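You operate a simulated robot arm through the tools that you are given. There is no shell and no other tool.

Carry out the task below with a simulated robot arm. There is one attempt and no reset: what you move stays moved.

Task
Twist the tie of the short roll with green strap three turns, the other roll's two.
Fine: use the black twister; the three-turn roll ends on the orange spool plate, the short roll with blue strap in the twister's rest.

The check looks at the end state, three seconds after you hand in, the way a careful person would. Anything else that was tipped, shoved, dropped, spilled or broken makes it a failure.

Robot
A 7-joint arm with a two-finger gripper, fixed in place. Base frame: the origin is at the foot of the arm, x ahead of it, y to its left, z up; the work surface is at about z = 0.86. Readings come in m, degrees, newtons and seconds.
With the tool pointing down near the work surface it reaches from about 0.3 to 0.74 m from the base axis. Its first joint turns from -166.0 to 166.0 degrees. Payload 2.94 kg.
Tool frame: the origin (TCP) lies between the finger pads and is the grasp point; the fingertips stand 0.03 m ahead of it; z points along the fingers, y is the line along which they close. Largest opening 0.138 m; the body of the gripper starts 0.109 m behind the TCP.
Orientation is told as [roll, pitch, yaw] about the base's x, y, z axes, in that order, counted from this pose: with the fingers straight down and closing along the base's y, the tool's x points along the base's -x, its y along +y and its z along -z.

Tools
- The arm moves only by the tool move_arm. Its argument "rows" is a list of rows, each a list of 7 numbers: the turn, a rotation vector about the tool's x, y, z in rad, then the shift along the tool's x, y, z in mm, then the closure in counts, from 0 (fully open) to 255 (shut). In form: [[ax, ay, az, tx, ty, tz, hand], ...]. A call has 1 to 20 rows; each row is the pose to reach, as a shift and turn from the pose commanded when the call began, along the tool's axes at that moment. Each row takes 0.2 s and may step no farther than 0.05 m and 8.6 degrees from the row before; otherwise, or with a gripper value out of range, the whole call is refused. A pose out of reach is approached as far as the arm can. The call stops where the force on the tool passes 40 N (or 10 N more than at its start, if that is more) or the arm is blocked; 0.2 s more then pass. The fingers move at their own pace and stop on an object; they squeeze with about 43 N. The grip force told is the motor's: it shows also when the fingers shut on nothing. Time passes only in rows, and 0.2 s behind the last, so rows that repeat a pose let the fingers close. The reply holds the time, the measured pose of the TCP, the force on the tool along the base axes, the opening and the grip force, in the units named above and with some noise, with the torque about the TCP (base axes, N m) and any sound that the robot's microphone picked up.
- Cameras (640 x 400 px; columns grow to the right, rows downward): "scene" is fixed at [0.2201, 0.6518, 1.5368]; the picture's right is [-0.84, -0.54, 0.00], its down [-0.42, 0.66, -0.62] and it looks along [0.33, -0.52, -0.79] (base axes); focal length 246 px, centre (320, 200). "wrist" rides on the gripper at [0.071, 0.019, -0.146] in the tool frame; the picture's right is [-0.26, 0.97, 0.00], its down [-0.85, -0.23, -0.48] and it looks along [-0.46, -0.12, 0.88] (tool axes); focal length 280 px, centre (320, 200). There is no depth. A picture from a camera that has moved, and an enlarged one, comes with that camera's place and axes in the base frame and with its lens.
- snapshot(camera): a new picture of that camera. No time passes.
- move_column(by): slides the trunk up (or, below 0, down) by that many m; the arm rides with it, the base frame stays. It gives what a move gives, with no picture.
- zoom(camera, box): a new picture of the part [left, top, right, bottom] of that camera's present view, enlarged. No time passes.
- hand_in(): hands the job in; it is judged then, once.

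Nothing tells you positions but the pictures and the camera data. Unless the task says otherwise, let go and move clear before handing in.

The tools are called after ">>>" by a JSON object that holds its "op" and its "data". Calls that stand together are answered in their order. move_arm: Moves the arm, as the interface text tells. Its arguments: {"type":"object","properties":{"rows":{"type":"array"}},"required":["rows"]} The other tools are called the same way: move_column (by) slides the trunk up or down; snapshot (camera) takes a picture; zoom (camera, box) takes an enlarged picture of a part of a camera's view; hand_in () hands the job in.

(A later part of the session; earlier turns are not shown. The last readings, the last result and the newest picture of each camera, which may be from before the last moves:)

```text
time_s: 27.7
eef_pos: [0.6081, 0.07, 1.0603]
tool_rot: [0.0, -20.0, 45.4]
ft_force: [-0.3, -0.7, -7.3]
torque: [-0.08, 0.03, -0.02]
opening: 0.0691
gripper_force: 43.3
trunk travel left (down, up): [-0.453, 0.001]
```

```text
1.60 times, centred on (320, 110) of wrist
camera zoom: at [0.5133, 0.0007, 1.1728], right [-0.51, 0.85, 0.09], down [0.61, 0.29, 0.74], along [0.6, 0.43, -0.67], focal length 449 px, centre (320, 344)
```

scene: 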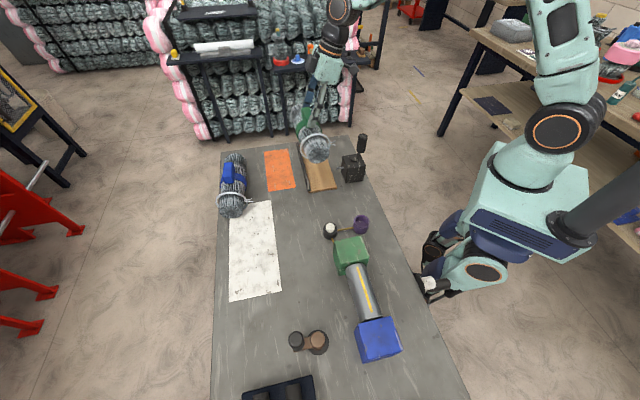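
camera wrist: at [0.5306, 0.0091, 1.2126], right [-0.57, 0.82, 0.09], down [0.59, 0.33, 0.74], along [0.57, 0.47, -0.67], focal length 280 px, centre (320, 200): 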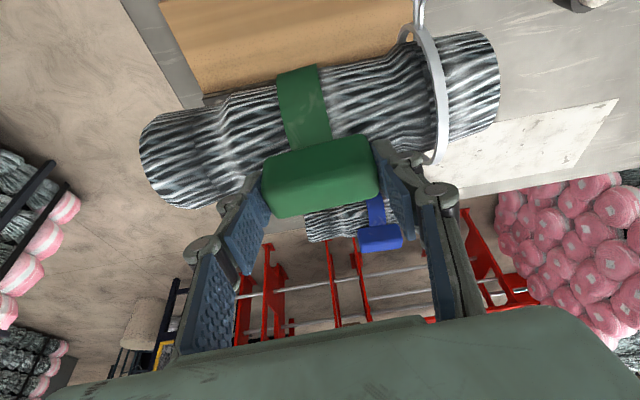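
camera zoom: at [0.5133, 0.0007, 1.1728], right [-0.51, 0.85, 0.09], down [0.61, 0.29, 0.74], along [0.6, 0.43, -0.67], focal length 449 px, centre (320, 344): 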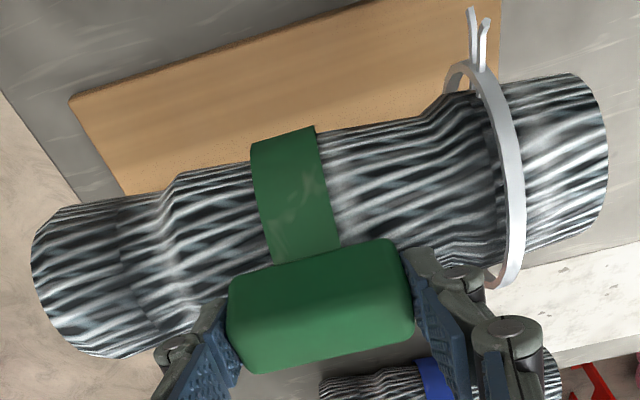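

Alignment looks right: board, ring and hook line up. I lower toward the board in stages, watching force.

>>> {"op": "move_arm", "data": {"rows": [[0, 0, 0, 6.8, 0, 18.8, 255], [0, 0, 0, 13.7, 0, 37.6, 255], [0, 0, 0, 17.1, 0, 47.0, 255], [0, 0, 0, 20.5, 0, 56.4, 255]]}}

>>> {"op": "zoom", "data": {"camera": "scene", "box": [290, 120, 370, 200]}}

>>> {"op": "zoom", "data": {"camera": "wrist", "box": [320, 0, 520, 120]}}

```text
time_s: 28.7
eef_pos: [0.6068, 0.0712, 1.0001]
tool_rot: [0.1, -20.0, 45.3]
ft_force: [0.6, 0.5, -7.3]
torque: [-0.07, 0.04, -0.01]
opening: 0.0693
gripper_force: 42.9
trunk travel left (down, up): [-0.453, 0.001]
```

```text
5.00 times, centred on (330, 160) of scene
camera zoom: at [0.2201, 0.6518, 1.5368], right [-0.84, -0.54, 0.0], down [-0.42, 0.66, -0.62], along [0.33, -0.52, -0.79], focal length 1228 px, centre (270, 400)
```

zoom: 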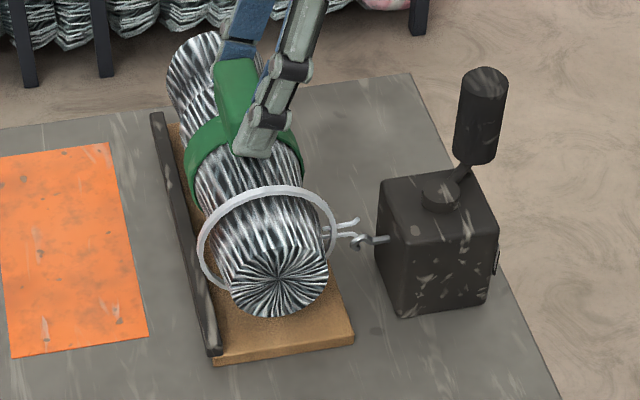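

```text
3.20 times, centred on (420, 60) of wrist
camera zoom: at [0.5128, 0.0012, 1.1132], right [-0.51, 0.85, 0.09], down [0.61, 0.29, 0.74], along [0.6, 0.43, -0.67], focal length 897 px, centre (0, 648)
```

zoom: 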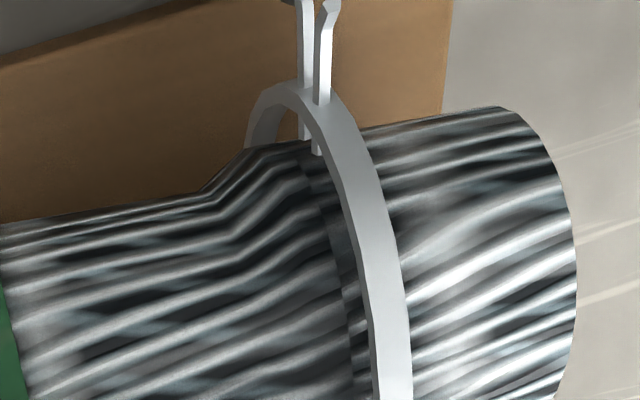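

>>> {"op": "zoom", "data": {"camera": "scene", "box": [325, 155, 355, 180]}}

>>> {"op": "move_arm", "data": {"rows": [[0, 0, 0, 1.4, 0, 3.8, 255], [0, 0, 0, 2.7, 0, 7.5, 255], [0, 0, 0, 3.1, 0, 8.5, 255]]}}

>>> {"op": "zoom", "data": {"camera": "scene", "box": [325, 155, 355, 180]}}

```text
16.00 times, centred on (340, 168) of scene
camera zoom: at [0.2201, 0.6518, 1.5368], right [-0.84, -0.54, 0.0], down [-0.42, 0.66, -0.62], along [0.33, -0.52, -0.79], focal length 3928 px, centre (0, 720)
```

zoom: 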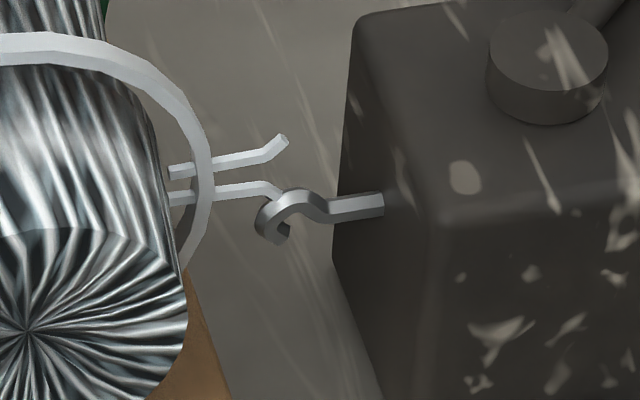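

```text
time_s: 29.5
eef_pos: [0.6079, 0.0717, 0.9918]
tool_rot: [0.0, -20.0, 45.3]
ft_force: [1.0, 0.1, -7.1]
torque: [-0.03, 0.03, -0.02]
opening: 0.0696
gripper_force: 42.4
trunk travel left (down, up): [-0.453, 0.001]
```

```text
16.00 times, centred on (340, 168) of scene
camera zoom: at [0.2201, 0.6518, 1.5368], right [-0.84, -0.54, 0.0], down [-0.42, 0.66, -0.62], along [0.33, -0.52, -0.79], focal length 3928 px, centre (0, 720)
```

zoom: 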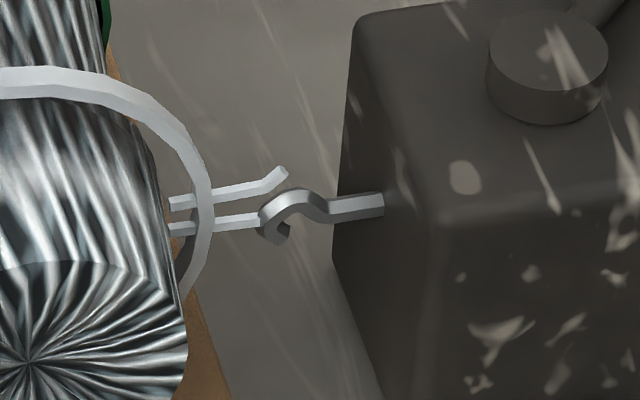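

The two prongs straddle the hook nicely. I continue in small steps until the board takes the weight.

>>> {"op": "move_arm", "data": {"rows": [[0, 0, 0, 0.7, 0, 1.9, 255], [0, 0, 0, 1.2, 0, 3.3, 255], [0, 0, 0, 1.5, 0, 4.2, 255]]}}

```text
time_s: 30.3
eef_pos: [0.6071, 0.0695, 0.9873]
tool_rot: [0.0, -19.9, 45.3]
ft_force: [0.1, -0.6, -7.1]
torque: [-0.03, 0.01, 0.0]
opening: 0.0694
gripper_force: 43.5
trunk travel left (down, up): [-0.453, 0.001]
```

>>> {"op": "move_arm", "data": {"rows": [[0, 0, 0, 0.3, 0, 0.9, 255], [0, 0, 0, 0.7, 0, 1.9, 255]]}}

>>> {"op": "zoom", "data": {"camera": "scene", "box": [300, 140, 360, 190]}}

```text
time_s: 30.9
eef_pos: [0.608, 0.0708, 0.986]
tool_rot: [0.0, -20.1, 45.4]
ft_force: [0.3, -0.9, -2.2]
torque: [0.17, 0.21, 0.15]
opening: 0.069
gripper_force: 42.9
trunk travel left (down, up): [-0.453, 0.001]
```

```text
8.00 times, centred on (330, 165) of scene
camera zoom: at [0.2201, 0.6518, 1.5368], right [-0.84, -0.54, 0.0], down [-0.42, 0.66, -0.62], along [0.33, -0.52, -0.79], focal length 1964 px, centre (240, 480)
```

zoom: 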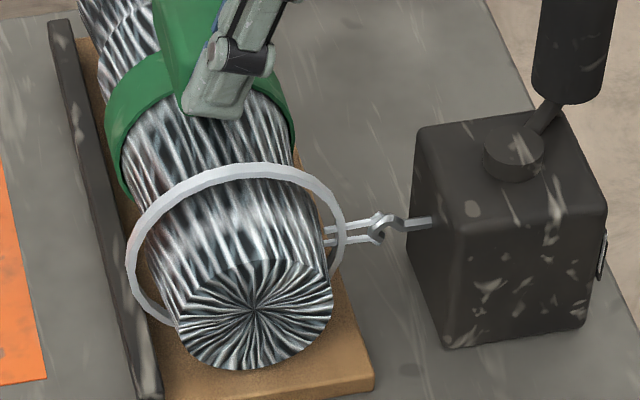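

>>> {"op": "move_arm", "data": {"rows": [[0, 0, 0, 0.2, 0, 0.6, 255], [0, 0, 0, 0.3, 0, 0.8, 255]]}}

>>> {"op": "zoom", "data": {"camera": "scene", "box": [325, 155, 355, 180]}}

```text
time_s: 31.5
eef_pos: [0.6076, 0.0704, 0.9871]
tool_rot: [-0.1, -20.1, 45.3]
ft_force: [-0.6, -2.3, 5.9]
torque: [0.34, 0.81, 0.04]
opening: 0.0693
gripper_force: 42.2
trunk travel left (down, up): [-0.453, 0.001]
```

```text
16.00 times, centred on (340, 168) of scene
camera zoom: at [0.2201, 0.6518, 1.5368], right [-0.84, -0.54, 0.0], down [-0.42, 0.66, -0.62], along [0.33, -0.52, -0.79], focal length 3928 px, centre (0, 720)
```

zoom: 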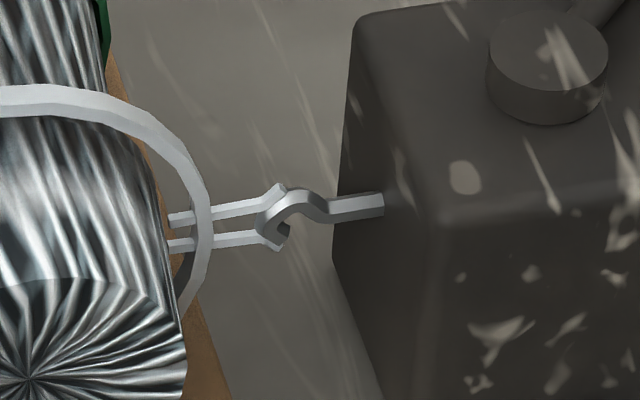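

The roll is down on the board with the hook between the prongs. I ease off, open to 0.097 m and back away along the tool axis.

>>> {"op": "move_arm", "data": {"rows": [[0, 0, 0, -0.2, 0, -0.5, 255], [0, 0, 0, -0.2, 0, -0.5, 190], [0, 0, 0, -0.2, 0, -0.5, 130], [0, 0, 0, -0.2, 0, -0.5, 75], [0, 0, 0, -0.2, 0, -0.5, 75]]}}

>>> {"op": "zoom", "data": {"camera": "scene", "box": [300, 140, 360, 190]}}

```text
time_s: 32.7
eef_pos: [0.6071, 0.0698, 0.9852]
tool_rot: [0.0, -19.9, 45.3]
ft_force: [-0.8, 0.6, 0.4]
torque: [-0.02, -0.04, 0.0]
opening: 0.0977
gripper_force: 0.2
trunk travel left (down, up): [-0.453, 0.001]
```

```text
8.00 times, centred on (330, 165) of scene
camera zoom: at [0.2201, 0.6518, 1.5368], right [-0.84, -0.54, 0.0], down [-0.42, 0.66, -0.62], along [0.33, -0.52, -0.79], focal length 1964 px, centre (240, 480)
```

zoom: 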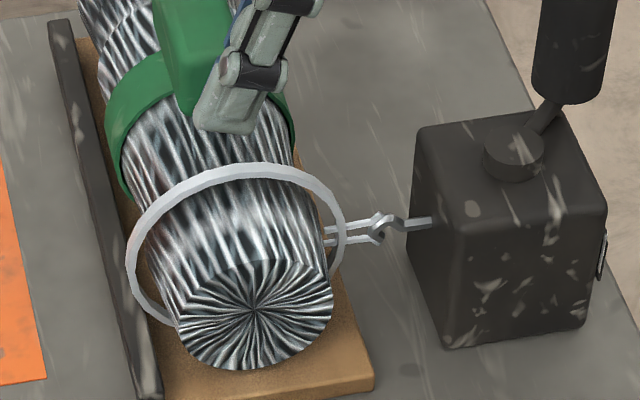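

>>> {"op": "move_arm", "data": {"rows": [[0, 0, 0, 0, 0, -10, 75], [0, 0, 0, 0, 0, -35, 75], [0, 0, 0, 0, 0, -75, 75], [0, 0, 0, 0, 0, -115, 75], [0, 0, 0, 0, 0, -150, 75]]}}

>>> {"op": "snapshot", "data": {"camera": "wrist"}}

>>> {"op": "zoom", "data": {"camera": "scene", "box": [280, 110, 380, 200]}}

```text
time_s: 33.9
eef_pos: [0.5705, 0.0347, 1.1246]
tool_rot: [0.1, -20.0, 45.3]
ft_force: [-0.6, 0.3, 0.1]
torque: [-0.03, -0.02, -0.02]
opening: 0.0975
gripper_force: 0.0
trunk travel left (down, up): [-0.453, 0.001]
```

```text
taken
camera wrist: at [0.4759, -0.0344, 1.238], right [-0.51, 0.85, 0.09], down [0.61, 0.29, 0.74], along [0.6, 0.43, -0.67], focal length 280 px, centre (320, 200)
```

wrist: 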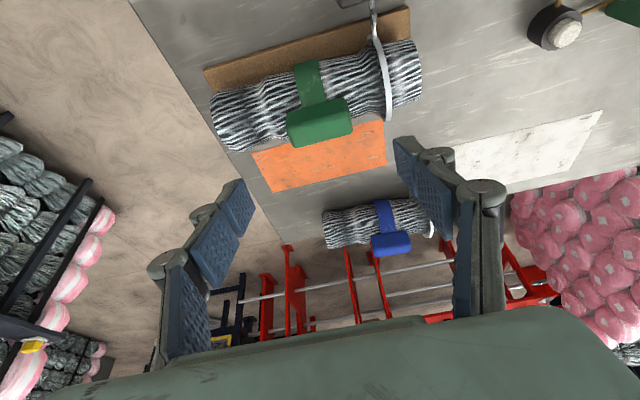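

```text
4.44 times, centred on (330, 155) of scene
camera zoom: at [0.2201, 0.6518, 1.5368], right [-0.84, -0.54, 0.0], down [-0.42, 0.66, -0.62], along [0.33, -0.52, -0.79], focal length 1091 px, centre (276, 400)
```

zoom: 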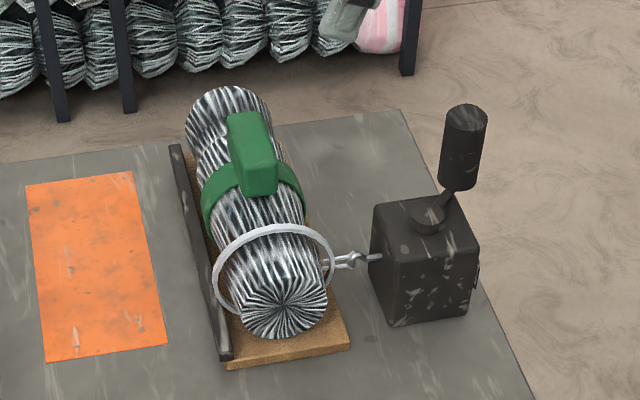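

The green roll sits stably in the rest with the tie on the hook. Now I straighten the tool and go above the crank handle at about (0.468, −0.002).

>>> {"op": "move_arm", "data": {"rows": [[0, 0.1163, 0, 0, 0, -10, 100], [0, 0.2327, 0, 0, 0, -20, 120], [0, 0.349, 0, 0, 0, -20, 144]]}}

```text
time_s: 34.7
eef_pos: [0.5674, 0.0289, 1.1454]
tool_rot: [0.0, 0.1, 45.3]
ft_force: [0.2, -0.2, 0.3]
torque: [0.03, 0.0, -0.03]
opening: 0.0599
gripper_force: 0.1
trunk travel left (down, up): [-0.453, 0.001]
```

>>> {"op": "move_arm", "data": {"rows": [[0, 0, 0.132, 15, 8, 0, 144], [0, 0, 0.264, 31, 16, 0, 144], [0, 0, 0.396, 46, 24, 0, 144], [0, 0, 0.528, 61, 33, 0, 144], [0, 0, 0.66, 77, 41, 0, 144], [0, 0, 0.79, 92, 49, 0, 144]]}}

>>> {"op": "snapshot", "data": {"camera": "wrist"}}

>>> {"op": "snapshot", "data": {"camera": "scene"}}

```text
time_s: 36.1
eef_pos: [0.4667, -0.0012, 1.1453]
tool_rot: [0.0, 0.0, -0.1]
ft_force: [0.0, -0.9, 0.2]
torque: [-0.01, 0.03, 0.01]
opening: 0.06
gripper_force: 0.0
trunk travel left (down, up): [-0.453, 0.001]
```

```text
taken
camera wrist: at [0.3958, 0.0176, 1.2904], right [0.26, 0.96, 0.0], down [0.85, -0.23, 0.48], along [0.46, -0.13, -0.88], focal length 280 px, centre (320, 200)
```

wrist: 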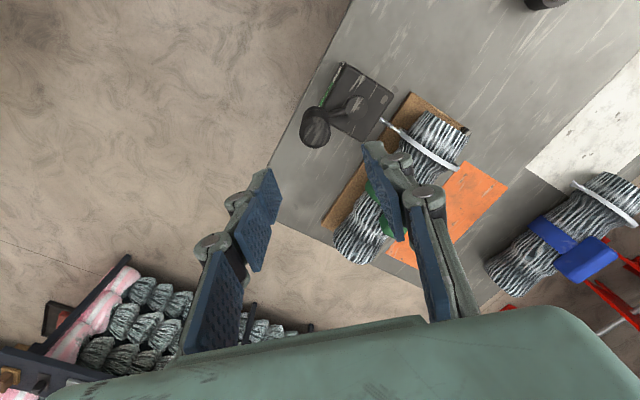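

```text
taken
```

scene: 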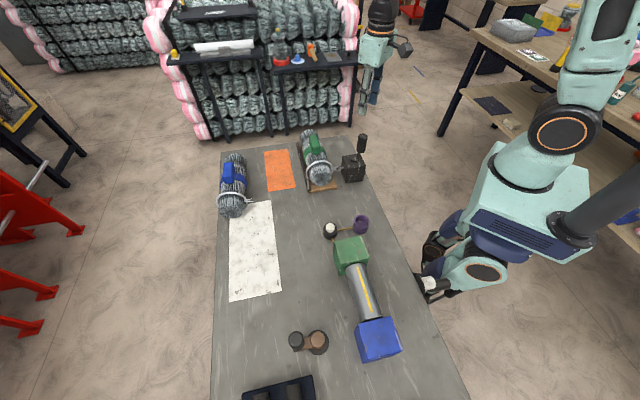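

>>> {"op": "zoom", "data": {"camera": "wrist", "box": [270, 40, 430, 160]}}

```text
3.33 times, centred on (350, 100) of wrist
camera zoom: at [0.3958, 0.0176, 1.2904], right [0.26, 0.96, 0.0], down [0.85, -0.23, 0.48], along [0.46, -0.13, -0.88], focal length 935 px, centre (220, 533)
```

zoom: 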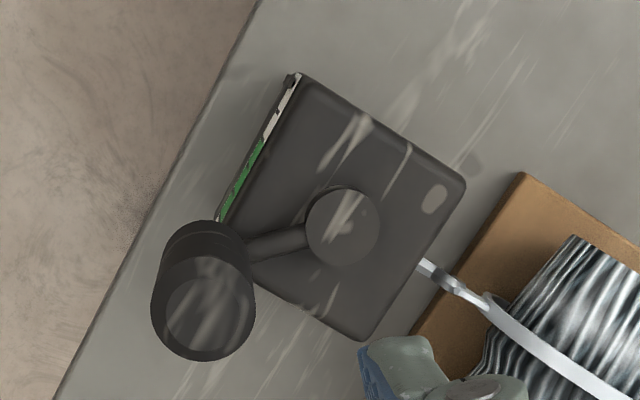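

There is a small green-and-white panel on the back face of the box, perhaps a counter. I'll move to see it before cranking.

>>> {"op": "move_arm", "data": {"rows": [[0, 0, -0.13, 18, -15, 0, 144], [0, 0, -0.26, 36, -30, 0, 144], [0, 0, -0.39, 54, -45, 5, 144], [0, 0, -0.52, 72, -60, 10, 144], [0, 0, -0.65, 90, -75, 15, 144], [0, 0, -0.78, 107, -89, 20, 144]]}}

>>> {"op": "move_arm", "data": {"rows": [[0, -0.12, 0, 0, 0, 0, 144], [0, -0.24, 0, 0, 0, 0, 144], [0, -0.35, 0, 0, 0, 0, 144]]}}

>>> {"op": "snapshot", "data": {"camera": "wrist"}}

```text
time_s: 37.5
eef_pos: [0.3603, -0.0913, 1.1258]
tool_rot: [0.0, 0.0, 44.8]
ft_force: [-0.1, 0.1, -0.2]
torque: [-0.02, 0.0, 0.01]
opening: 0.0601
gripper_force: 0.1
trunk travel left (down, up): [-0.453, 0.001]
```

```text
time_s: 38.3
eef_pos: [0.3604, -0.0912, 1.1263]
tool_rot: [0.0, -20.1, 44.7]
ft_force: [0.7, 0.3, -0.4]
torque: [-0.05, 0.03, -0.01]
opening: 0.0599
gripper_force: 0.1
trunk travel left (down, up): [-0.453, 0.001]
```

```text
taken
camera wrist: at [0.2638, -0.1595, 1.2373], right [-0.5, 0.86, 0.09], down [0.61, 0.28, 0.74], along [0.61, 0.43, -0.67], focal length 280 px, centre (320, 200)
```

wrist: 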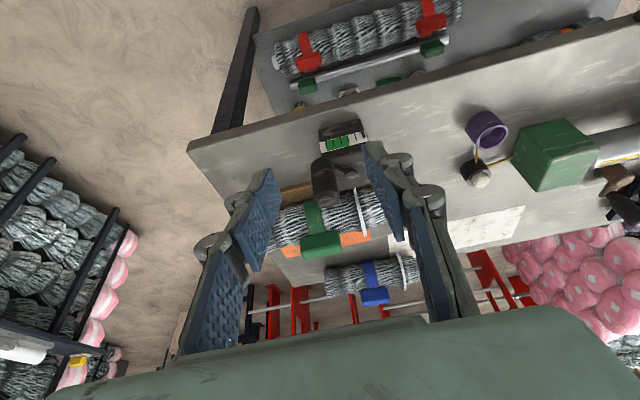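

>>> {"op": "zoom", "data": {"camera": "wrist", "box": [305, 110, 385, 170]}}

>>> {"op": "zoom", "data": {"camera": "wrist", "box": [240, 0, 480, 120]}}

```text
6.67 times, centred on (345, 140) of wrist
camera zoom: at [0.2638, -0.1595, 1.2373], right [-0.5, 0.86, 0.09], down [0.61, 0.28, 0.74], along [0.61, 0.43, -0.67], focal length 1869 px, centre (153, 600)
```

zoom: 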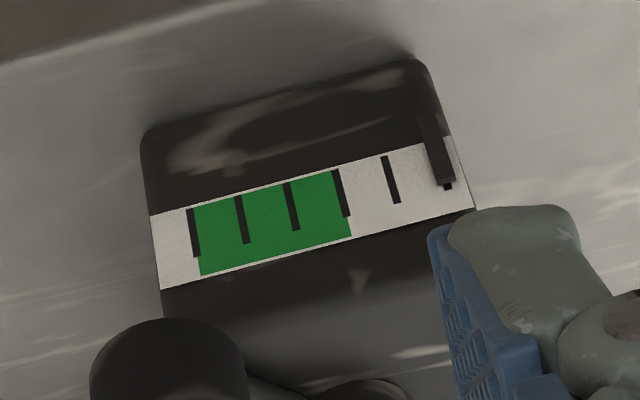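

```text
2.67 times, centred on (360, 60) of wrist
camera zoom: at [0.2638, -0.1595, 1.2373], right [-0.5, 0.86, 0.09], down [0.61, 0.28, 0.74], along [0.61, 0.43, -0.67], focal length 748 px, centre (213, 573)
```

zoom: 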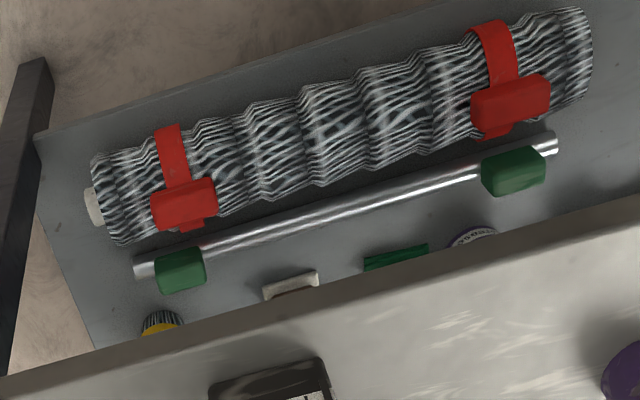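

It is a turn gauge: pointer at zero on the right, five tick marks, a green zone starting at tick 2. That lets me verify the turns. Now I straighten up and go above the handle with the fingers closing across the crank's tangent.

>>> {"op": "move_arm", "data": {"rows": [[0, 0.12, 0, 0, 0, 0, 144], [0, 0.24, 0, 0, 0, 0, 144], [0, 0.35, 0, 0, 0, 0, 144]]}}

>>> {"op": "move_arm", "data": {"rows": [[0, 0, -0.132, -23, -2, 4, 144], [0, 0, -0.264, -46, -4, 8, 144], [0, 0, -0.396, -69, -6, 12, 144], [0, 0, -0.528, -92, -9, 16, 144], [0, 0, -0.66, -115, -11, 20, 144], [0, 0, -0.79, -137, -13, 24, 144]]}}

>>> {"op": "snapshot", "data": {"camera": "wrist"}}

```text
time_s: 39.1
eef_pos: [0.36, -0.0915, 1.1253]
tool_rot: [0.0, 0.1, 44.8]
ft_force: [0.4, -0.4, 0.4]
torque: [0.02, -0.03, -0.03]
opening: 0.0602
gripper_force: 0.0
trunk travel left (down, up): [-0.453, 0.001]
```

```text
time_s: 40.5
eef_pos: [0.4667, -0.004, 1.1011]
tool_rot: [0.1, 0.0, 90.0]
ft_force: [0.2, 0.2, -0.5]
torque: [-0.03, -0.01, 0.03]
opening: 0.0597
gripper_force: 0.1
trunk travel left (down, up): [-0.453, 0.001]
```

```text
taken
camera wrist: at [0.4484, -0.0743, 1.2461], right [-0.97, 0.26, 0.0], down [0.23, 0.85, 0.48], along [0.12, 0.46, -0.88], focal length 280 px, centre (320, 200)
```

wrist: 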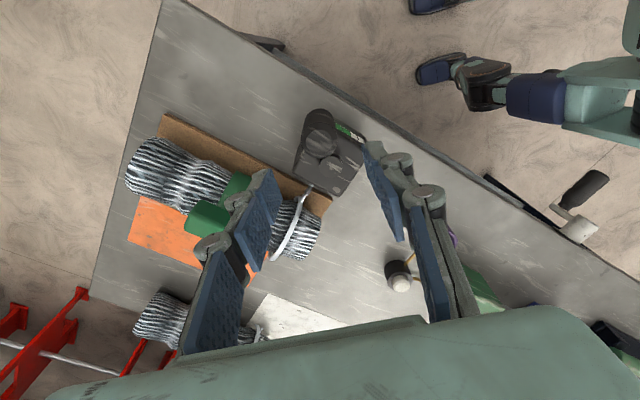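

>>> {"op": "zoom", "data": {"camera": "wrist", "box": [270, 90, 390, 210]}}

```text
3.33 times, centred on (330, 150) of wrist
camera zoom: at [0.4484, -0.0743, 1.2461], right [-0.97, 0.26, 0.0], down [0.23, 0.85, 0.48], along [0.12, 0.46, -0.88], focal length 935 px, centre (287, 367)
```

zoom: 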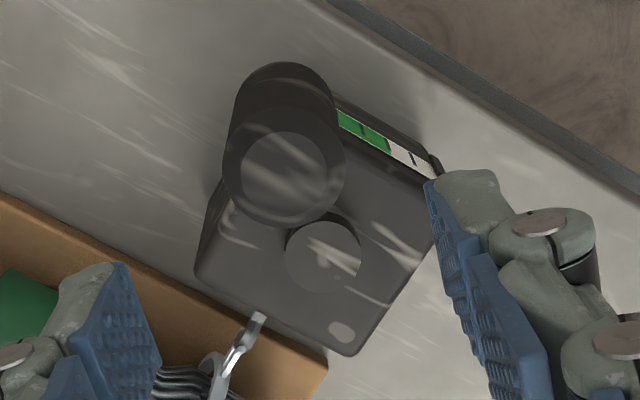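

The handle centre is near (0.4675, −0.006) and the hub near (0.4665, 0.042), radius about 0.048–0.049. I lower the open fingers around the handle, first partway.

>>> {"op": "move_arm", "data": {"rows": [[0, 0, 0, 1, 0, 20, 144], [0, 0, 0, 2, -0.8, 40, 144], [0, 0, 0, 2, -0.8, 52, 144]]}}

>>> {"op": "snapshot", "data": {"camera": "wrist"}}

>>> {"op": "zoom", "data": {"camera": "scene", "box": [320, 80, 400, 190]}}

```text
time_s: 41.3
eef_pos: [0.467, -0.0049, 1.0495]
tool_rot: [0.0, -0.1, 90.0]
ft_force: [0.3, 0.9, -0.3]
torque: [0.01, 0.02, -0.01]
opening: 0.0602
gripper_force: 0.0
trunk travel left (down, up): [-0.453, 0.001]
```

```text
taken
camera wrist: at [0.4482, -0.0765, 1.1944], right [-0.96, 0.26, 0.0], down [0.23, 0.85, 0.48], along [0.12, 0.46, -0.88], focal length 280 px, centre (320, 200)
```

wrist: 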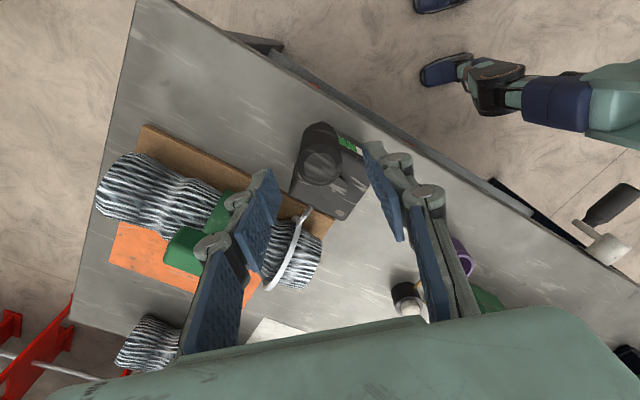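

```text
3.64 times, centred on (360, 135) of scene
camera zoom: at [0.2201, 0.6518, 1.5368], right [-0.84, -0.54, 0.0], down [-0.42, 0.66, -0.62], along [0.33, -0.52, -0.79], focal length 893 px, centre (174, 436)
```

zoom: 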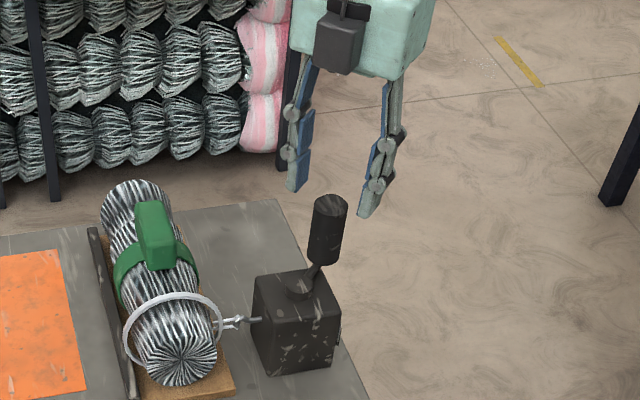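

>>> {"op": "zoom", "data": {"camera": "wrist", "box": [270, 110, 390, 230]}}

```text
3.33 times, centred on (330, 170) of wrist
camera zoom: at [0.4482, -0.0765, 1.1944], right [-0.96, 0.26, 0.0], down [0.23, 0.85, 0.48], along [0.12, 0.46, -0.88], focal length 935 px, centre (287, 300)
```

zoom: 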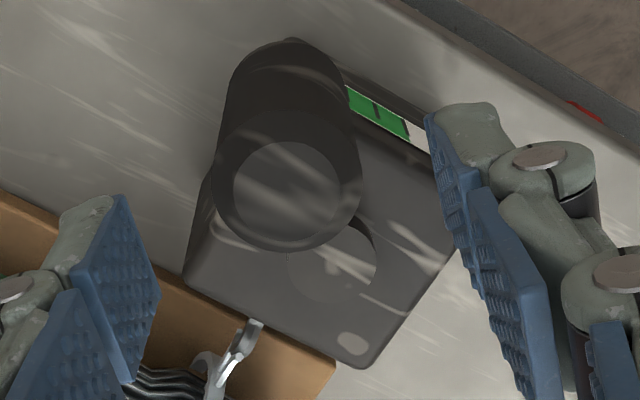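

Handle and hub measure (0.466, −0.009) and (0.466, 0.041), so the crank radius is about 0.050. I shift 3 mm and descend around the handle.

>>> {"op": "move_arm", "data": {"rows": [[0, 0, 0, 3, 0, 10, 144], [0, 0, 0, 3, 0, 25, 144], [0, 0, 0, 3, 0, 40, 144], [0, 0, 0, 3, 0, 45, 144]]}}

>>> {"op": "zoom", "data": {"camera": "scene", "box": [320, 80, 400, 190]}}

>>> {"op": "zoom", "data": {"camera": "wrist", "box": [250, 110, 410, 240]}}

```text
time_s: 42.3
eef_pos: [0.4673, -0.0109, 1.0043]
tool_rot: [0.1, 0.0, 90.0]
ft_force: [-0.2, 0.9, 0.1]
torque: [0.01, 0.01, -0.02]
opening: 0.0599
gripper_force: 0.1
trunk travel left (down, up): [-0.453, 0.001]
```

```text
3.64 times, centred on (360, 135) of scene
camera zoom: at [0.2201, 0.6518, 1.5368], right [-0.84, -0.54, 0.0], down [-0.42, 0.66, -0.62], along [0.33, -0.52, -0.79], focal length 893 px, centre (174, 436)
```

zoom: 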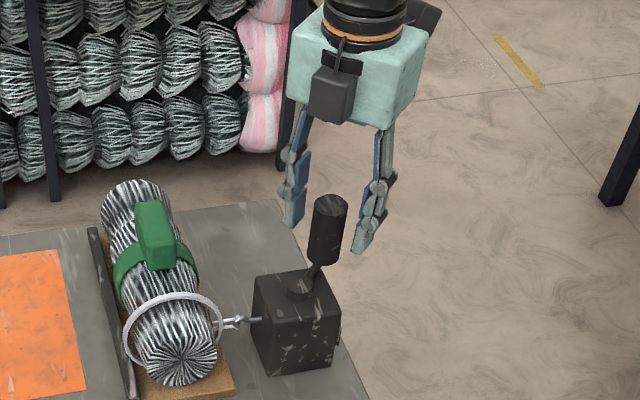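

```text
3.08 times, centred on (330, 175) of wrist
camera zoom: at [0.4483, -0.0801, 1.1497], right [-0.97, 0.26, 0.0], down [0.23, 0.85, 0.48], along [0.12, 0.46, -0.88], focal length 863 px, centre (289, 277)
```

zoom: 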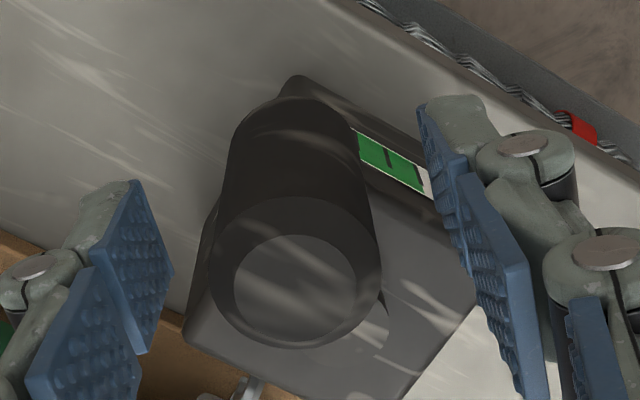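

Handle is between the pads. I close on it now.

>>> {"op": "move_arm", "data": {"rows": [[0, 0, 0, 0, 0, 0, 180], [0, 0, 0, 0, 0, 0, 255], [0, 0, 0, 0, 0, 0, 255], [0, 0, 0, 0, 0, 0, 255]]}}

>>> {"op": "zoom", "data": {"camera": "scene", "box": [320, 80, 400, 190]}}

>>> {"op": "zoom", "data": {"camera": "wrist", "box": [250, 110, 410, 240]}}

```text
time_s: 43.3
eef_pos: [0.4668, -0.0096, 1.0043]
tool_rot: [0.0, 0.1, 90.0]
ft_force: [0.6, -1.1, -2.4]
torque: [0.0, -0.03, -0.01]
opening: 0.0305
gripper_force: 44.7
trunk travel left (down, up): [-0.453, 0.001]
```

```text
3.64 times, centred on (360, 135) of scene
camera zoom: at [0.2201, 0.6518, 1.5368], right [-0.84, -0.54, 0.0], down [-0.42, 0.66, -0.62], along [0.33, -0.52, -0.79], focal length 893 px, centre (174, 436)
```

zoom: 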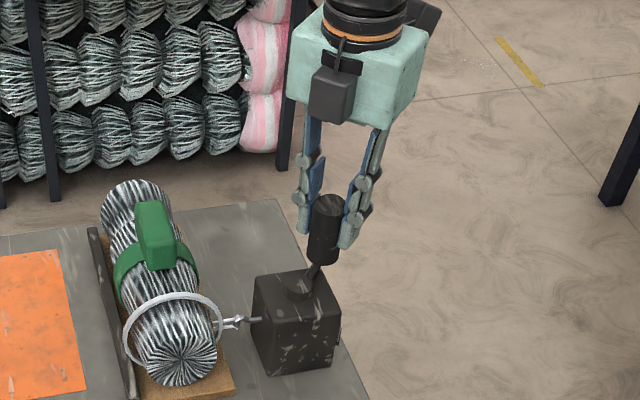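

```text
3.08 times, centred on (330, 175) of wrist
camera zoom: at [0.4482, -0.08, 1.1498], right [-0.97, 0.26, 0.0], down [0.23, 0.85, 0.48], along [0.12, 0.46, -0.88], focal length 863 px, centre (289, 277)
```

zoom: 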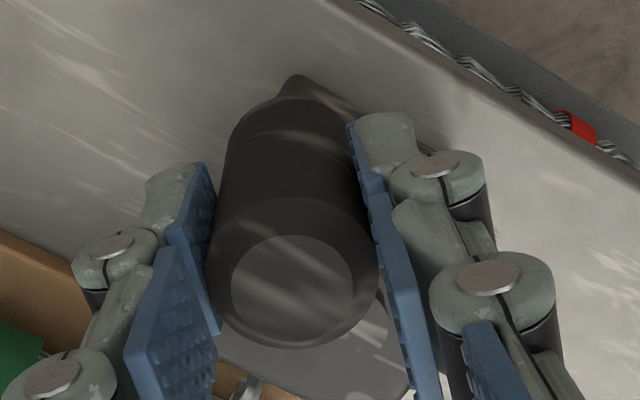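

I have the handle (0.0305 m). As a test I turn it 30° clockwise (seen from above) and watch forces and the gauge.

>>> {"op": "move_arm", "data": {"rows": [[0, 0, 0, -0.2, 4.3, 0, 255], [0, 0, 0, -0.8, 8.6, 0, 255], [0, 0, 0, -1.7, 12.9, 0, 255], [0, 0, 0, -3.0, 17.0, 0, 255], [0, 0, 0, -4.7, 21.0, 0, 255], [0, 0, 0, -6.7, 24.9, 0, 255]]}}

>>> {"op": "snapshot", "data": {"camera": "wrist"}}

>>> {"op": "zoom", "data": {"camera": "scene", "box": [320, 130, 370, 190]}}

```text
time_s: 44.7
eef_pos: [0.4418, -0.0017, 1.0036]
tool_rot: [0.1, 0.0, 90.0]
ft_force: [-0.6, -3.4, -1.2]
torque: [-0.22, -0.05, 0.0]
opening: 0.0304
gripper_force: 44.9
trunk travel left (down, up): [-0.453, 0.001]
```

```text
taken
camera wrist: at [0.4228, -0.0733, 1.1498], right [-0.97, 0.26, 0.0], down [0.23, 0.85, 0.48], along [0.12, 0.46, -0.88], focal length 280 px, centre (320, 200)
```

wrist: 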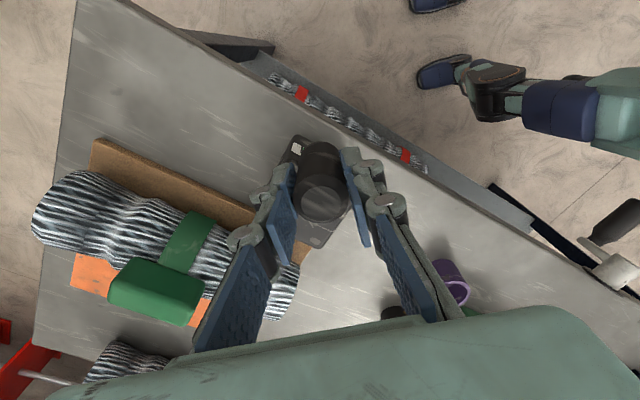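

```text
6.67 times, centred on (345, 160) of scene
camera zoom: at [0.2201, 0.6518, 1.5368], right [-0.84, -0.54, 0.0], down [-0.42, 0.66, -0.62], along [0.33, -0.52, -0.79], focal length 1637 px, centre (153, 467)
```

zoom: 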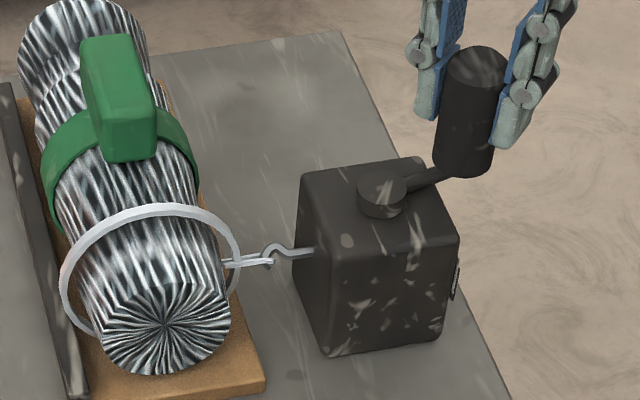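

The crank turns freely and the hook twists the prongs. I continue to 90° and check the force.

>>> {"op": "move_arm", "data": {"rows": [[0, 0, 0, -7.9, 10.3, 0, 255], [0, 0, 0, -18.2, 18.2, 0, 255], [0, 0, 0, -30.2, 23.2, 0, 255], [0, 0, 0, -43.0, 24.9, 0, 255]]}}

>>> {"op": "zoom", "data": {"camera": "scene", "box": [320, 130, 370, 190]}}

```text
time_s: 45.7
eef_pos: [0.4157, 0.0419, 1.0038]
tool_rot: [0.0, 0.0, 89.9]
ft_force: [-3.9, -1.1, 0.3]
torque: [-0.18, 0.29, 0.02]
opening: 0.0302
gripper_force: 45.1
trunk travel left (down, up): [-0.453, 0.001]
```

```text
6.67 times, centred on (345, 160) of scene
camera zoom: at [0.2201, 0.6518, 1.5368], right [-0.84, -0.54, 0.0], down [-0.42, 0.66, -0.62], along [0.33, -0.52, -0.79], focal length 1637 px, centre (153, 467)
```

zoom: 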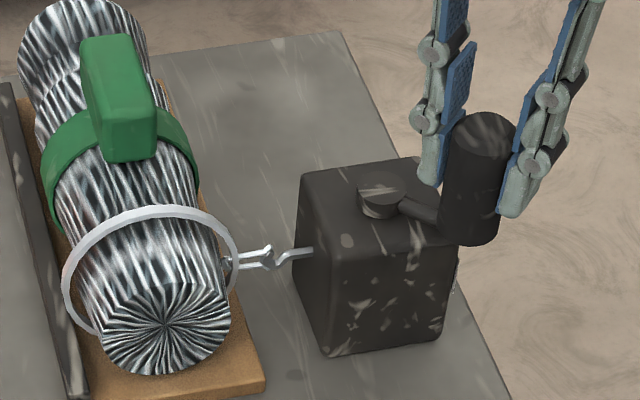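

Forces stay small (about 4 N). I carry on to 270°.

>>> {"op": "move_arm", "data": {"rows": [[0, 0, 0, -12.9, -1.7, 0, 255], [0, 0, 0, -24.9, -6.7, 0, 255], [0, 0, 0, -35.1, -14.6, 0, 255], [0, 0, 0, -43.0, -24.9, 0, 255], [0, 0, 0, -48.0, -36.8, 0, 255], [0, 0, 0, -49.7, -49.7, 0, 255], [0, 0, 0, -48.0, -62.6, 0, 255], [0, 0, 0, -43.0, -74.6, 0, 255], [0, 0, 0, -35.1, -84.8, 0, 255], [0, 0, 0, -24.9, -92.7, 0, 255], [0, 0, 0, -12.9, -97.7, 0, 255], [0, 0, 0, 0, -99.4, 0, 255]]}}

>>> {"op": "zoom", "data": {"camera": "scene", "box": [310, 120, 390, 190]}}

>>> {"op": "snapshot", "data": {"camera": "wrist"}}

```text
time_s: 48.3
eef_pos: [0.5157, 0.0405, 1.0032]
tool_rot: [0.0, 0.0, 90.1]
ft_force: [-3.2, 1.9, -2.6]
torque: [0.38, 0.02, 0.0]
opening: 0.0304
gripper_force: 45.5
trunk travel left (down, up): [-0.453, 0.001]
```

```text
5.71 times, centred on (350, 155) of scene
camera zoom: at [0.2201, 0.6518, 1.5368], right [-0.84, -0.54, 0.0], down [-0.42, 0.66, -0.62], along [0.33, -0.52, -0.79], focal length 1403 px, centre (149, 457)
```

zoom: 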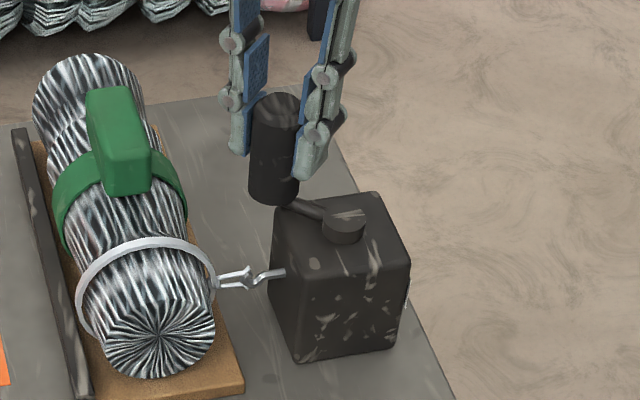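

```text
taken
camera wrist: at [0.4978, -0.0296, 1.1498], right [-0.97, 0.26, 0.0], down [0.23, 0.85, 0.48], along [0.12, 0.46, -0.88], focal length 280 px, centre (320, 200)
```

wrist: 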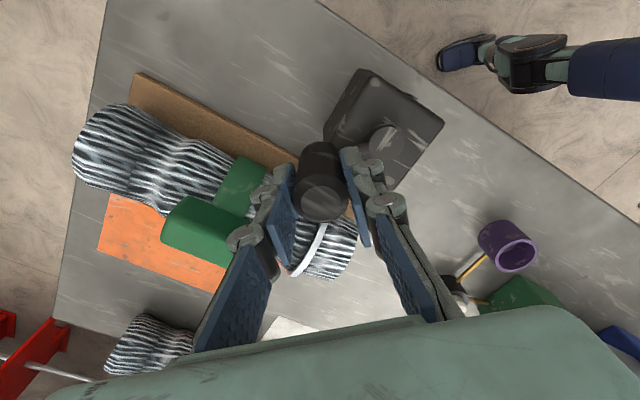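

The motion is smooth. I finish the first turn and look at the gauge.

>>> {"op": "move_arm", "data": {"rows": [[0, 0, 0, 12.9, 1.7, 0, 255], [0, 0, 0, 24.9, 6.7, 0, 255], [0, 0, 0, 35.1, 14.6, 0, 255], [0, 0, 0, 43.0, 24.9, 0, 255], [0, 0, 0, 48.0, 36.8, 0, 255], [0, 0, 0, 49.7, 49.7, 0, 255]]}}

>>> {"op": "zoom", "data": {"camera": "wrist", "box": [250, 90, 410, 220]}}

>>> {"op": "zoom", "data": {"camera": "scene", "box": [320, 130, 370, 190]}}

```text
time_s: 49.7
eef_pos: [0.4667, -0.0097, 1.0046]
tool_rot: [-0.1, 0.0, 89.9]
ft_force: [2.4, 1.7, 4.6]
torque: [-0.13, -0.38, 0.0]
opening: 0.0301
gripper_force: 44.9
trunk travel left (down, up): [-0.453, 0.001]
```

```text
3.08 times, centred on (330, 155) of wrist
camera zoom: at [0.4477, -0.0798, 1.1498], right [-0.96, 0.26, 0.0], down [0.23, 0.85, 0.48], along [0.13, 0.46, -0.88], focal length 863 px, centre (289, 338)
```

zoom: 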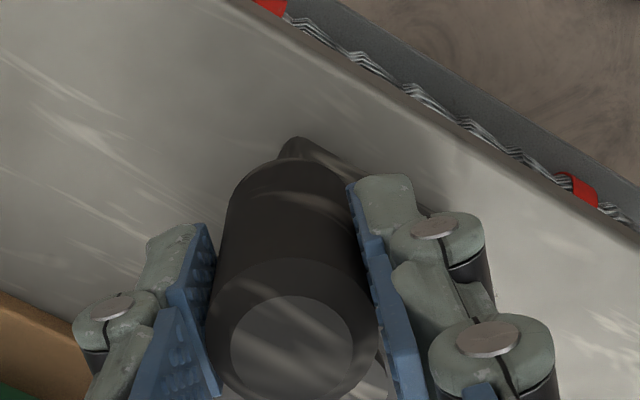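

```text
6.67 times, centred on (345, 160) of scene
camera zoom: at [0.2201, 0.6518, 1.5368], right [-0.84, -0.54, 0.0], down [-0.42, 0.66, -0.62], along [0.33, -0.52, -0.79], focal length 1637 px, centre (153, 467)
```

zoom: 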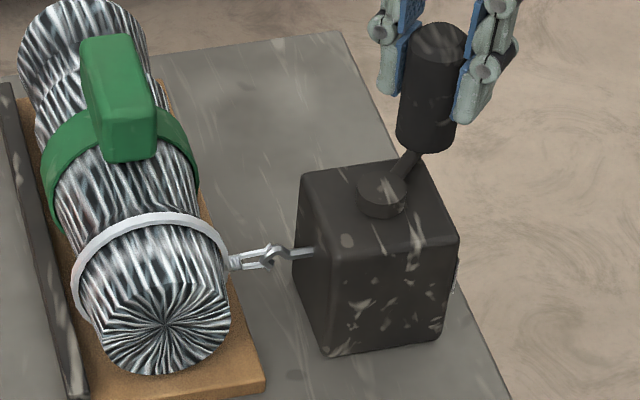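

One turn done; the tie ring has visibly tightened. I start the second turn and pause at 60° to try to glimpse the gauge.

>>> {"op": "move_arm", "data": {"rows": [[0, 0, 0, -1.7, 12.9, 0, 255], [0, 0, 0, -6.7, 24.9, 0, 255], [0, 0, 0, -14.6, 35.1, 0, 255], [0, 0, 0, -24.9, 43.0, 0, 255]]}}

>>> {"op": "zoom", "data": {"camera": "wrist", "box": [240, 90, 400, 220]}}

```text
time_s: 50.7
eef_pos: [0.4226, 0.0162, 1.0052]
tool_rot: [0.0, -0.1, 90.0]
ft_force: [2.0, -0.4, 9.9]
torque: [-0.38, -0.12, -0.02]
opening: 0.0304
gripper_force: 44.5
trunk travel left (down, up): [-0.453, 0.001]
```

```text
3.08 times, centred on (320, 155) of wrist
camera zoom: at [0.4044, -0.0551, 1.1497], right [-0.96, 0.26, 0.0], down [0.23, 0.85, 0.48], along [0.12, 0.46, -0.88], focal length 863 px, centre (320, 338)
```

zoom: 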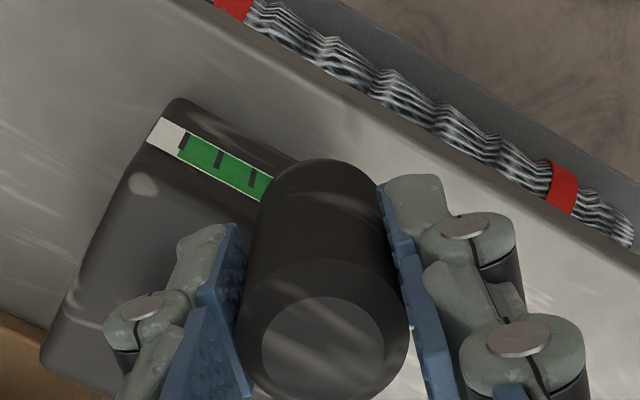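

The vertical force crept up to 10 N, so I raise by 1 mm while continuing the second turn.

>>> {"op": "move_arm", "data": {"rows": [[0, 0, 0, -12.0, 5.0, -0.5, 255], [0, 0, 0, -24.9, 6.7, -1, 255], [0, 0, 0, -37.7, 5.0, -1, 255], [0, 0, 0, -49.7, 0, -1, 255], [0, 0, 0, -60.0, -7.9, -1, 255], [0, 0, 0, -67.9, -18.2, -1, 255], [0, 0, 0, -72.9, -30.2, -1, 255], [0, 0, 0, -74.6, -43.0, -1, 255], [0, 0, 0, -72.9, -55.9, -1, 255], [0, 0, 0, -67.9, -67.9, -1, 255]]}}

>>> {"op": "zoom", "data": {"camera": "scene", "box": [310, 120, 390, 190]}}

```text
time_s: 52.9
eef_pos: [0.4921, 0.0841, 1.0049]
tool_rot: [0.1, -0.1, 90.0]
ft_force: [-2.8, 0.8, -14.6]
torque: [0.32, 0.35, 0.01]
opening: 0.0304
gripper_force: 44.9
trunk travel left (down, up): [-0.453, 0.001]
```

```text
5.71 times, centred on (350, 155) of scene
camera zoom: at [0.2201, 0.6518, 1.5368], right [-0.84, -0.54, 0.0], down [-0.42, 0.66, -0.62], along [0.33, -0.52, -0.79], focal length 1403 px, centre (149, 457)
```

zoom: 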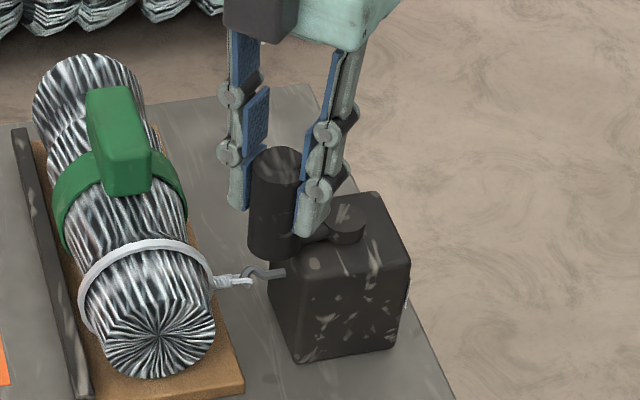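

>>> {"op": "move_arm", "data": {"rows": [[0, 0, 0, 7.9, -10.3, 0.5, 255], [0, 0, 0, 18.2, -18.2, 0.7, 255], [0, 0, 0, 30.2, -23.2, 0.7, 255], [0, 0, 0, 43.0, -24.9, 0.7, 255], [0, 0, 0, 55.9, -23.2, 0.7, 255], [0, 0, 0, 67.9, -18.2, 0.7, 255], [0, 0, 0, 78.2, -10.3, 0.7, 255], [0, 0, 0, 86.1, 0, 0.7, 255], [0, 0, 0, 91.1, 12.0, 0.7, 255], [0, 0, 0, 92.7, 24.9, 0.7, 255]]}}

>>> {"op": "zoom", "data": {"camera": "scene", "box": [320, 130, 370, 190]}}

```text
time_s: 55.1
eef_pos: [0.4684, -0.0096, 1.0051]
tool_rot: [0.0, 0.2, 90.0]
ft_force: [3.4, 3.1, -7.7]
torque: [-0.09, -0.62, -0.02]
opening: 0.0304
gripper_force: 45.2
trunk travel left (down, up): [-0.453, 0.001]
```

```text
6.67 times, centred on (345, 160) of scene
camera zoom: at [0.2201, 0.6518, 1.5368], right [-0.84, -0.54, 0.0], down [-0.42, 0.66, -0.62], along [0.33, -0.52, -0.79], focal length 1637 px, centre (153, 467)
```

zoom: 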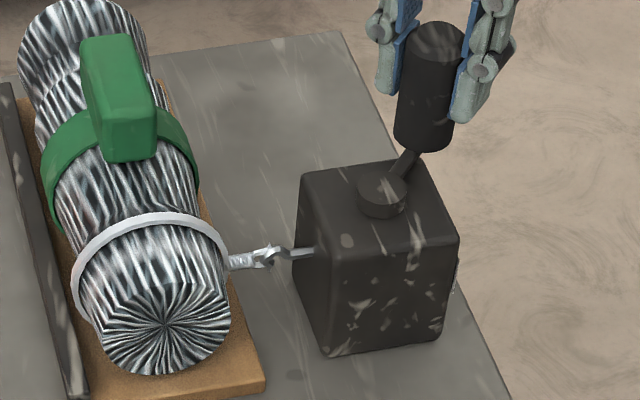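

Two turns done. I start the third and pause at 90° to look at the gauge.

>>> {"op": "move_arm", "data": {"rows": [[0, 0, 0, -1.7, 12.9, 0.3, 255], [0, 0, 0, -6.7, 24.9, 0.3, 255], [0, 0, 0, -14.6, 35.1, 0.3, 255], [0, 0, 0, -24.9, 43.0, 0.3, 255], [0, 0, 0, -36.8, 48.0, 0.3, 255], [0, 0, 0, -49.7, 49.7, 0.3, 255]]}}

>>> {"op": "snapshot", "data": {"camera": "wrist"}}

>>> {"op": "zoom", "data": {"camera": "wrist", "box": [220, 80, 380, 200]}}

```text
time_s: 56.5
eef_pos: [0.4169, 0.0417, 1.0057]
tool_rot: [0.0, 0.0, 89.9]
ft_force: [0.9, -4.1, 6.4]
torque: [-0.44, 0.15, 0.01]
opening: 0.0302
gripper_force: 44.7
trunk travel left (down, up): [-0.453, 0.001]
```

```text
taken
camera wrist: at [0.3977, -0.0295, 1.1498], right [-0.97, 0.26, 0.0], down [0.23, 0.85, 0.48], along [0.12, 0.46, -0.88], focal length 280 px, centre (320, 200)
```

wrist: 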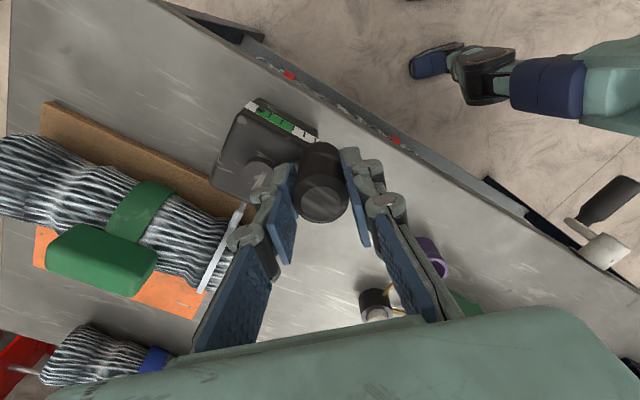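

```text
3.33 times, centred on (300, 140) of wrist
camera zoom: at [0.3977, -0.0295, 1.1498], right [-0.97, 0.26, 0.0], down [0.23, 0.85, 0.48], along [0.12, 0.46, -0.88], focal length 935 px, centre (387, 400)
```

zoom: 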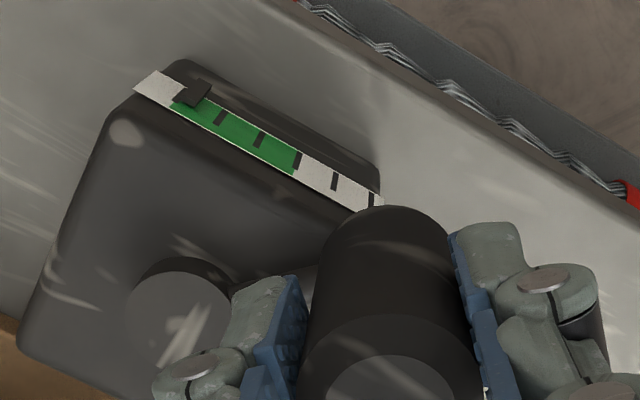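

The gauge pointer is already near the fifth tick after 2.25 crank turns, so the gauge may not count one tick per crank turn. I'll look closely at the tie itself before going on.

>>> {"op": "zoom", "data": {"camera": "scene", "box": [325, 158, 350, 178]}}

>>> {"op": "zoom", "data": {"camera": "wrist", "box": [235, 90, 325, 150]}}

>>> {"op": "zoom", "data": {"camera": "wrist", "box": [190, 180, 270, 300]}}

```text
16.00 times, centred on (338, 168) of scene
camera zoom: at [0.2201, 0.6518, 1.5368], right [-0.84, -0.54, 0.0], down [-0.42, 0.66, -0.62], along [0.33, -0.52, -0.79], focal length 3928 px, centre (40, 712)
```

zoom: 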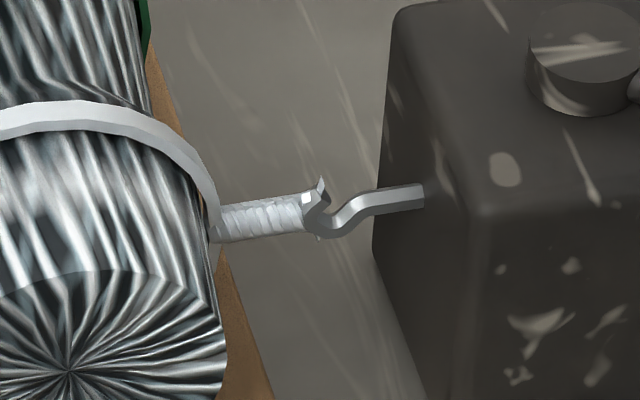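

```text
6.67 times, centred on (280, 120) of wrist
camera zoom: at [0.3977, -0.0295, 1.1498], right [-0.97, 0.26, 0.0], down [0.23, 0.85, 0.48], along [0.12, 0.46, -0.88], focal length 1869 px, centre (587, 733)
```

zoom: 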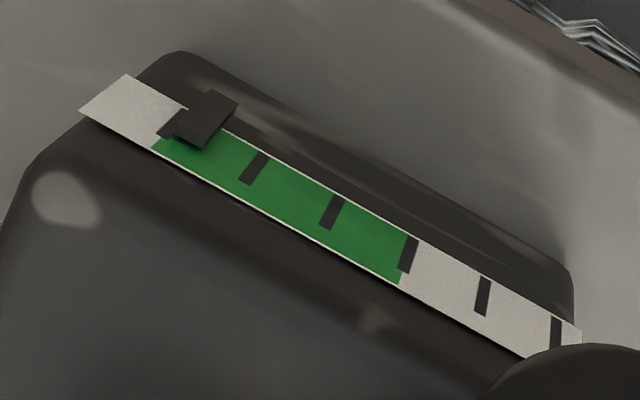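

```text
3.33 times, centred on (230, 240) of wrist
camera zoom: at [0.3977, -0.0295, 1.1498], right [-0.97, 0.26, 0.0], down [0.23, 0.85, 0.48], along [0.12, 0.46, -0.88], focal length 935 px, centre (620, 67)
```

zoom: 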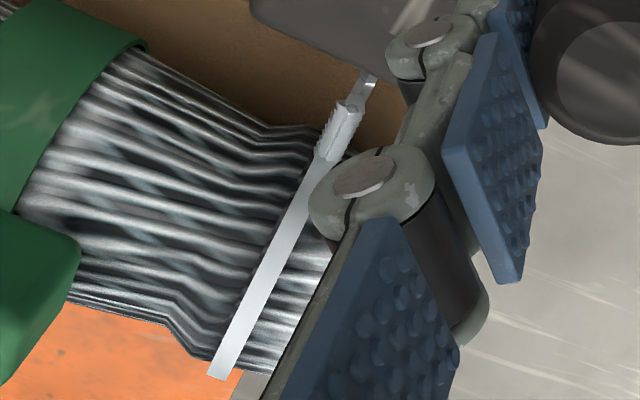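

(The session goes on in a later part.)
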